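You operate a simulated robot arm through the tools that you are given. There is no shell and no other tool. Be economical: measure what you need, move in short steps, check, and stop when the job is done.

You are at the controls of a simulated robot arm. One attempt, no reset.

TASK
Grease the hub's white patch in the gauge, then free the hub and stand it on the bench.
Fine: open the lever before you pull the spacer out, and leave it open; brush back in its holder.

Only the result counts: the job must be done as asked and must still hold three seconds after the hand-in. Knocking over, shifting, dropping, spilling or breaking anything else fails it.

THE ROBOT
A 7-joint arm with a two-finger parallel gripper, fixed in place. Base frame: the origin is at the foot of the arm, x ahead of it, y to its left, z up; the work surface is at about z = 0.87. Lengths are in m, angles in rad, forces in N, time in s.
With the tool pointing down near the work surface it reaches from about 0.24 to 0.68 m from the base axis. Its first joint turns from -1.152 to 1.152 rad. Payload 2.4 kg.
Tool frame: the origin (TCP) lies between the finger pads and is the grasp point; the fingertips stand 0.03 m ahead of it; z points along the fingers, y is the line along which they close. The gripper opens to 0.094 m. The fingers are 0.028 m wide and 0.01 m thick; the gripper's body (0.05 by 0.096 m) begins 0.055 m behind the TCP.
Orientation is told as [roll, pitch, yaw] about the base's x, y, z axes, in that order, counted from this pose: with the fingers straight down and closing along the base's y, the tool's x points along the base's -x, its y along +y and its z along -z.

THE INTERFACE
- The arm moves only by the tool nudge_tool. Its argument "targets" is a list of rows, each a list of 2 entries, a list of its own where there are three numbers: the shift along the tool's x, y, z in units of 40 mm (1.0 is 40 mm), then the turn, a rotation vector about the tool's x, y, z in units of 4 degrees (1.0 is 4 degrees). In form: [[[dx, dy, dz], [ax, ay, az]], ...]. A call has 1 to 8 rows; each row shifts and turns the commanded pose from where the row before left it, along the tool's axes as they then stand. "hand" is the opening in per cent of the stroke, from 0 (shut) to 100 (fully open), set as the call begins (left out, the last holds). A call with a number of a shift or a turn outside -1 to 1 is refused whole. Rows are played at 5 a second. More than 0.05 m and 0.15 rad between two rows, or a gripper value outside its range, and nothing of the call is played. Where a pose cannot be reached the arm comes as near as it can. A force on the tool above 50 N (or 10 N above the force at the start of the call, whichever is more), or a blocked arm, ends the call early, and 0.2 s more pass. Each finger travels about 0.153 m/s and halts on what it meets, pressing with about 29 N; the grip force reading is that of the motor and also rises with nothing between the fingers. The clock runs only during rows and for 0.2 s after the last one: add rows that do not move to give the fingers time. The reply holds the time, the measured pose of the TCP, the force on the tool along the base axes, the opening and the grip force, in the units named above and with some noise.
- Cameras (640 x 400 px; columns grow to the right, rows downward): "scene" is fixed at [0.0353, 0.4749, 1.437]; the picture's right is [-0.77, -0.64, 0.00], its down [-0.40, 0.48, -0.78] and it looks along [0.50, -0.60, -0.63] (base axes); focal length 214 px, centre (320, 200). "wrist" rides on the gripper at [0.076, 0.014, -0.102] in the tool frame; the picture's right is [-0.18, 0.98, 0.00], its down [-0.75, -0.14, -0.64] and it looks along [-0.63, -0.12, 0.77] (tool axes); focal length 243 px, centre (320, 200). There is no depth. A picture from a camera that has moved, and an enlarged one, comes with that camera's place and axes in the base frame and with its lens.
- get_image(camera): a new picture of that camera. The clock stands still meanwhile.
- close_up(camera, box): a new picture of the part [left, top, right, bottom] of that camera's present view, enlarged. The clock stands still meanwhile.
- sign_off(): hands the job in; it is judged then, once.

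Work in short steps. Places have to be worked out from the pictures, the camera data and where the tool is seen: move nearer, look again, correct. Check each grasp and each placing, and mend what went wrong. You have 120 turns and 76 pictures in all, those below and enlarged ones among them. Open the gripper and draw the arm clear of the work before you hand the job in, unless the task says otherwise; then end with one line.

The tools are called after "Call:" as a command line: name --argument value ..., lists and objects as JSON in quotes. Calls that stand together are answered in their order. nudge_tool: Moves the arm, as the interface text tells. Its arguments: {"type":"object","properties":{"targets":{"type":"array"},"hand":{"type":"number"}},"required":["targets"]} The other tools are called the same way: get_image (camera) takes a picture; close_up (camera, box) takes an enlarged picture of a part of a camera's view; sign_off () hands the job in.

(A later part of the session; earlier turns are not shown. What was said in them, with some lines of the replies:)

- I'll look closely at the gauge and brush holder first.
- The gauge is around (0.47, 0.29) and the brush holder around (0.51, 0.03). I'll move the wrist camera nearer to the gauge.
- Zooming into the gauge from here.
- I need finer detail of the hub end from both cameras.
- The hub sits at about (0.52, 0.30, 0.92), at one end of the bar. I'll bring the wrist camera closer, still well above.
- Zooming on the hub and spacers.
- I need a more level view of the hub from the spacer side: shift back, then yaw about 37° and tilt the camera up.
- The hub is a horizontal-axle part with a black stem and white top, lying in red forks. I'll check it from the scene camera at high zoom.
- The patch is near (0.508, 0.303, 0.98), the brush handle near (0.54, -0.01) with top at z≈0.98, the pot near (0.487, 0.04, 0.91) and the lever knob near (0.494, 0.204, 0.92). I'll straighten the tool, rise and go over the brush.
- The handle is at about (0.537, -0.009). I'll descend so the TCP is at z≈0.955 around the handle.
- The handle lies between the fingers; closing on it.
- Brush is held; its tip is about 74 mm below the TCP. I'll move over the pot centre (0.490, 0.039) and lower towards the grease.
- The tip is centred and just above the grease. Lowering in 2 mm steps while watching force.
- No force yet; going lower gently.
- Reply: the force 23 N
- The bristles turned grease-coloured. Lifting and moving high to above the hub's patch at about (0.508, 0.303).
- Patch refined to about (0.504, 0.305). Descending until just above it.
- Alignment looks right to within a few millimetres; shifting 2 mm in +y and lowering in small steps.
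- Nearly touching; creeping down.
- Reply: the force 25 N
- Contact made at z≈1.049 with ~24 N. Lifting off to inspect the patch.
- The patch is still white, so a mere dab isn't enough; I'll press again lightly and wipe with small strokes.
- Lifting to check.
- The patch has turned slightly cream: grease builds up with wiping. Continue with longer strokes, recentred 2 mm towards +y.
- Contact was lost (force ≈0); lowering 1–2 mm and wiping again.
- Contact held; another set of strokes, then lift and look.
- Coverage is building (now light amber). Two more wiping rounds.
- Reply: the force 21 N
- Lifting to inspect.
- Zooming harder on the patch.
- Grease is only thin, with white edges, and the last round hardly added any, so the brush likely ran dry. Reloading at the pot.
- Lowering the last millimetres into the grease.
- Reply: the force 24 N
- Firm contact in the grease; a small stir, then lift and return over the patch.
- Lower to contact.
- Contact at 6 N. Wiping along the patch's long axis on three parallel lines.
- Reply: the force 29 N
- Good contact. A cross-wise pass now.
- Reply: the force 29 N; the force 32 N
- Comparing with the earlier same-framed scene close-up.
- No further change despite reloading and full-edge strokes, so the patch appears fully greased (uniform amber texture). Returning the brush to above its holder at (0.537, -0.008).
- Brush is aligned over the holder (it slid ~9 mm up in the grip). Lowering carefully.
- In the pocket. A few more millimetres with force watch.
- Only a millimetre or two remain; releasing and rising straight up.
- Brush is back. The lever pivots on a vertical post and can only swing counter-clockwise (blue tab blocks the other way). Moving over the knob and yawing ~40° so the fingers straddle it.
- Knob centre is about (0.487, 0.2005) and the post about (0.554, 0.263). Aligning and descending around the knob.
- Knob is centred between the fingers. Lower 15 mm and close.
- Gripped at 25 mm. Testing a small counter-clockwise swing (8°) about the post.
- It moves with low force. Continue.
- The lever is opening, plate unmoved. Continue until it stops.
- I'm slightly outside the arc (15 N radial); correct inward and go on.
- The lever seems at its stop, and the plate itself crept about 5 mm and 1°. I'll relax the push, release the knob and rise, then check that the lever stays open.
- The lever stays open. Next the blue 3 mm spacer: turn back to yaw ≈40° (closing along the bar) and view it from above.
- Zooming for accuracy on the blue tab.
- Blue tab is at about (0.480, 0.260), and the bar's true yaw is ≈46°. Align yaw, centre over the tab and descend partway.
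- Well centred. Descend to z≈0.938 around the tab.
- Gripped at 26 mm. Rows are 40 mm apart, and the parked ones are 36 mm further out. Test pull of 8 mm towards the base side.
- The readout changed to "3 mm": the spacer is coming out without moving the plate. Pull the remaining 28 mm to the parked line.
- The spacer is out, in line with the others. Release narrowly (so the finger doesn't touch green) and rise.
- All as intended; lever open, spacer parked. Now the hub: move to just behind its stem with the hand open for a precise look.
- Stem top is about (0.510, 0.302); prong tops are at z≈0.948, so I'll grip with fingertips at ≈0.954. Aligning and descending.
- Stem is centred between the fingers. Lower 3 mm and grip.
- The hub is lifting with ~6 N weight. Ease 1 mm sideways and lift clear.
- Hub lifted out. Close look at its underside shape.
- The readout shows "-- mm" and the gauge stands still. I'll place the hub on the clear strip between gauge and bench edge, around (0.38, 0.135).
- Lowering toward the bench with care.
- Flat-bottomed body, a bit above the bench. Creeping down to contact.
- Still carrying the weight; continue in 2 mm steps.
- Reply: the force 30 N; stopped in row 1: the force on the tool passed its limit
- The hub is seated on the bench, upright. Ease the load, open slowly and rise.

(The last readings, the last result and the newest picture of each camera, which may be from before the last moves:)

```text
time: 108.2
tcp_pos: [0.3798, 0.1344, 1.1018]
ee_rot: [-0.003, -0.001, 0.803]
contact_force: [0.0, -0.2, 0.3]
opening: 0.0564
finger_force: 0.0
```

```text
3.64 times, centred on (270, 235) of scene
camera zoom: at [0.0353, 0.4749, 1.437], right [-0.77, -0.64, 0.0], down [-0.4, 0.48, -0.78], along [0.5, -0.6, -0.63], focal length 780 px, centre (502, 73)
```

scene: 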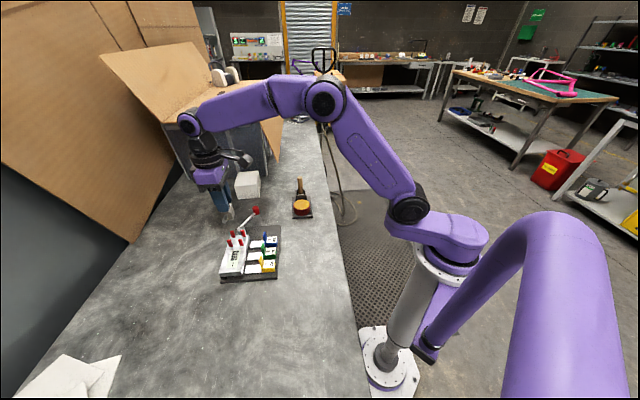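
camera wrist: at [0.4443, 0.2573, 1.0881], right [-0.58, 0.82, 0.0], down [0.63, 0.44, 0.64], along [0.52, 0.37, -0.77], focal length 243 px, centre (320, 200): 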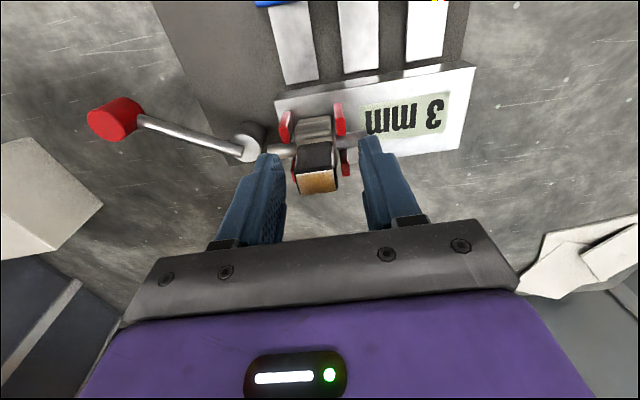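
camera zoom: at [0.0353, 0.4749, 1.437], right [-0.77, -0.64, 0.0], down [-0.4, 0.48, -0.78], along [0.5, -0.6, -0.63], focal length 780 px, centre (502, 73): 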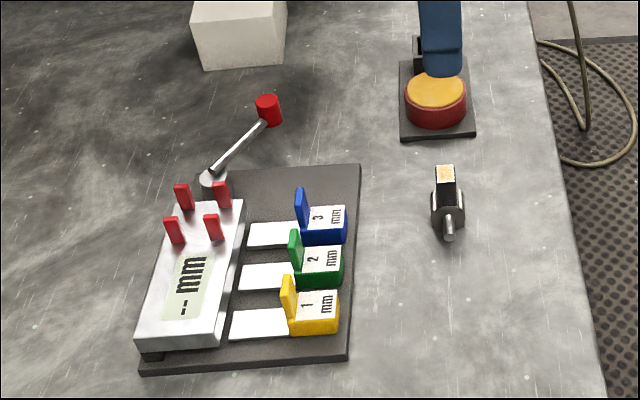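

The hub stands free. Final check of the patch and the brush.

Call:
close_up --camera "scene" --box '[282, 218, 302, 232]'

Call:
get_image --camera "wrist"

```text
16.00 times, centred on (292, 225) of scene
camera zoom: at [0.0353, 0.4749, 1.437], right [-0.77, -0.64, 0.0], down [-0.4, 0.48, -0.78], along [0.5, -0.6, -0.63], focal length 3432 px, centre (768, -200)
```

zoom: 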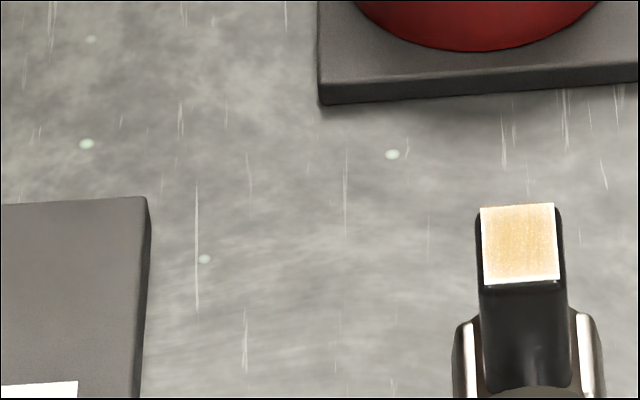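

```text
6 pictures are left
camera wrist: at [0.3152, 0.0893, 1.2034], right [-0.58, 0.82, 0.0], down [0.62, 0.44, 0.64], along [0.53, 0.37, -0.77], focal length 243 px, centre (320, 200)
```

wrist: 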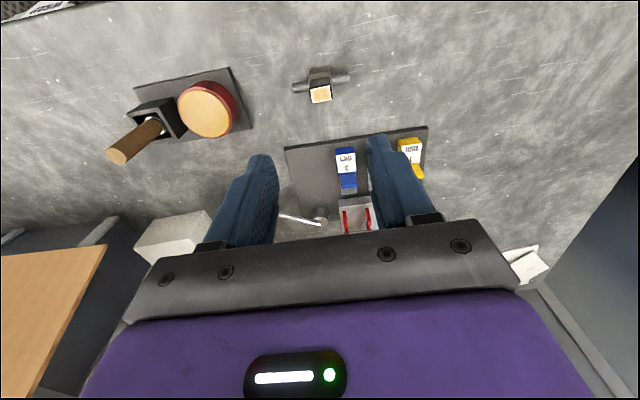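

The patch is amber like the pot. The hub is upright, the brush is in its holder, the lever is open, and the arm is well clear, so I'm handing in.

Call:
sign_off

```text
The job is handed in.
```

I greased the hub's patch, opened the lever before pulling the 3 mm spacer and left it open, put the brush back in its holder, and stood the hub on the bench; the gauge plate crept about 5 mm and 1° when the lever reached its stop, and I did not move it back.
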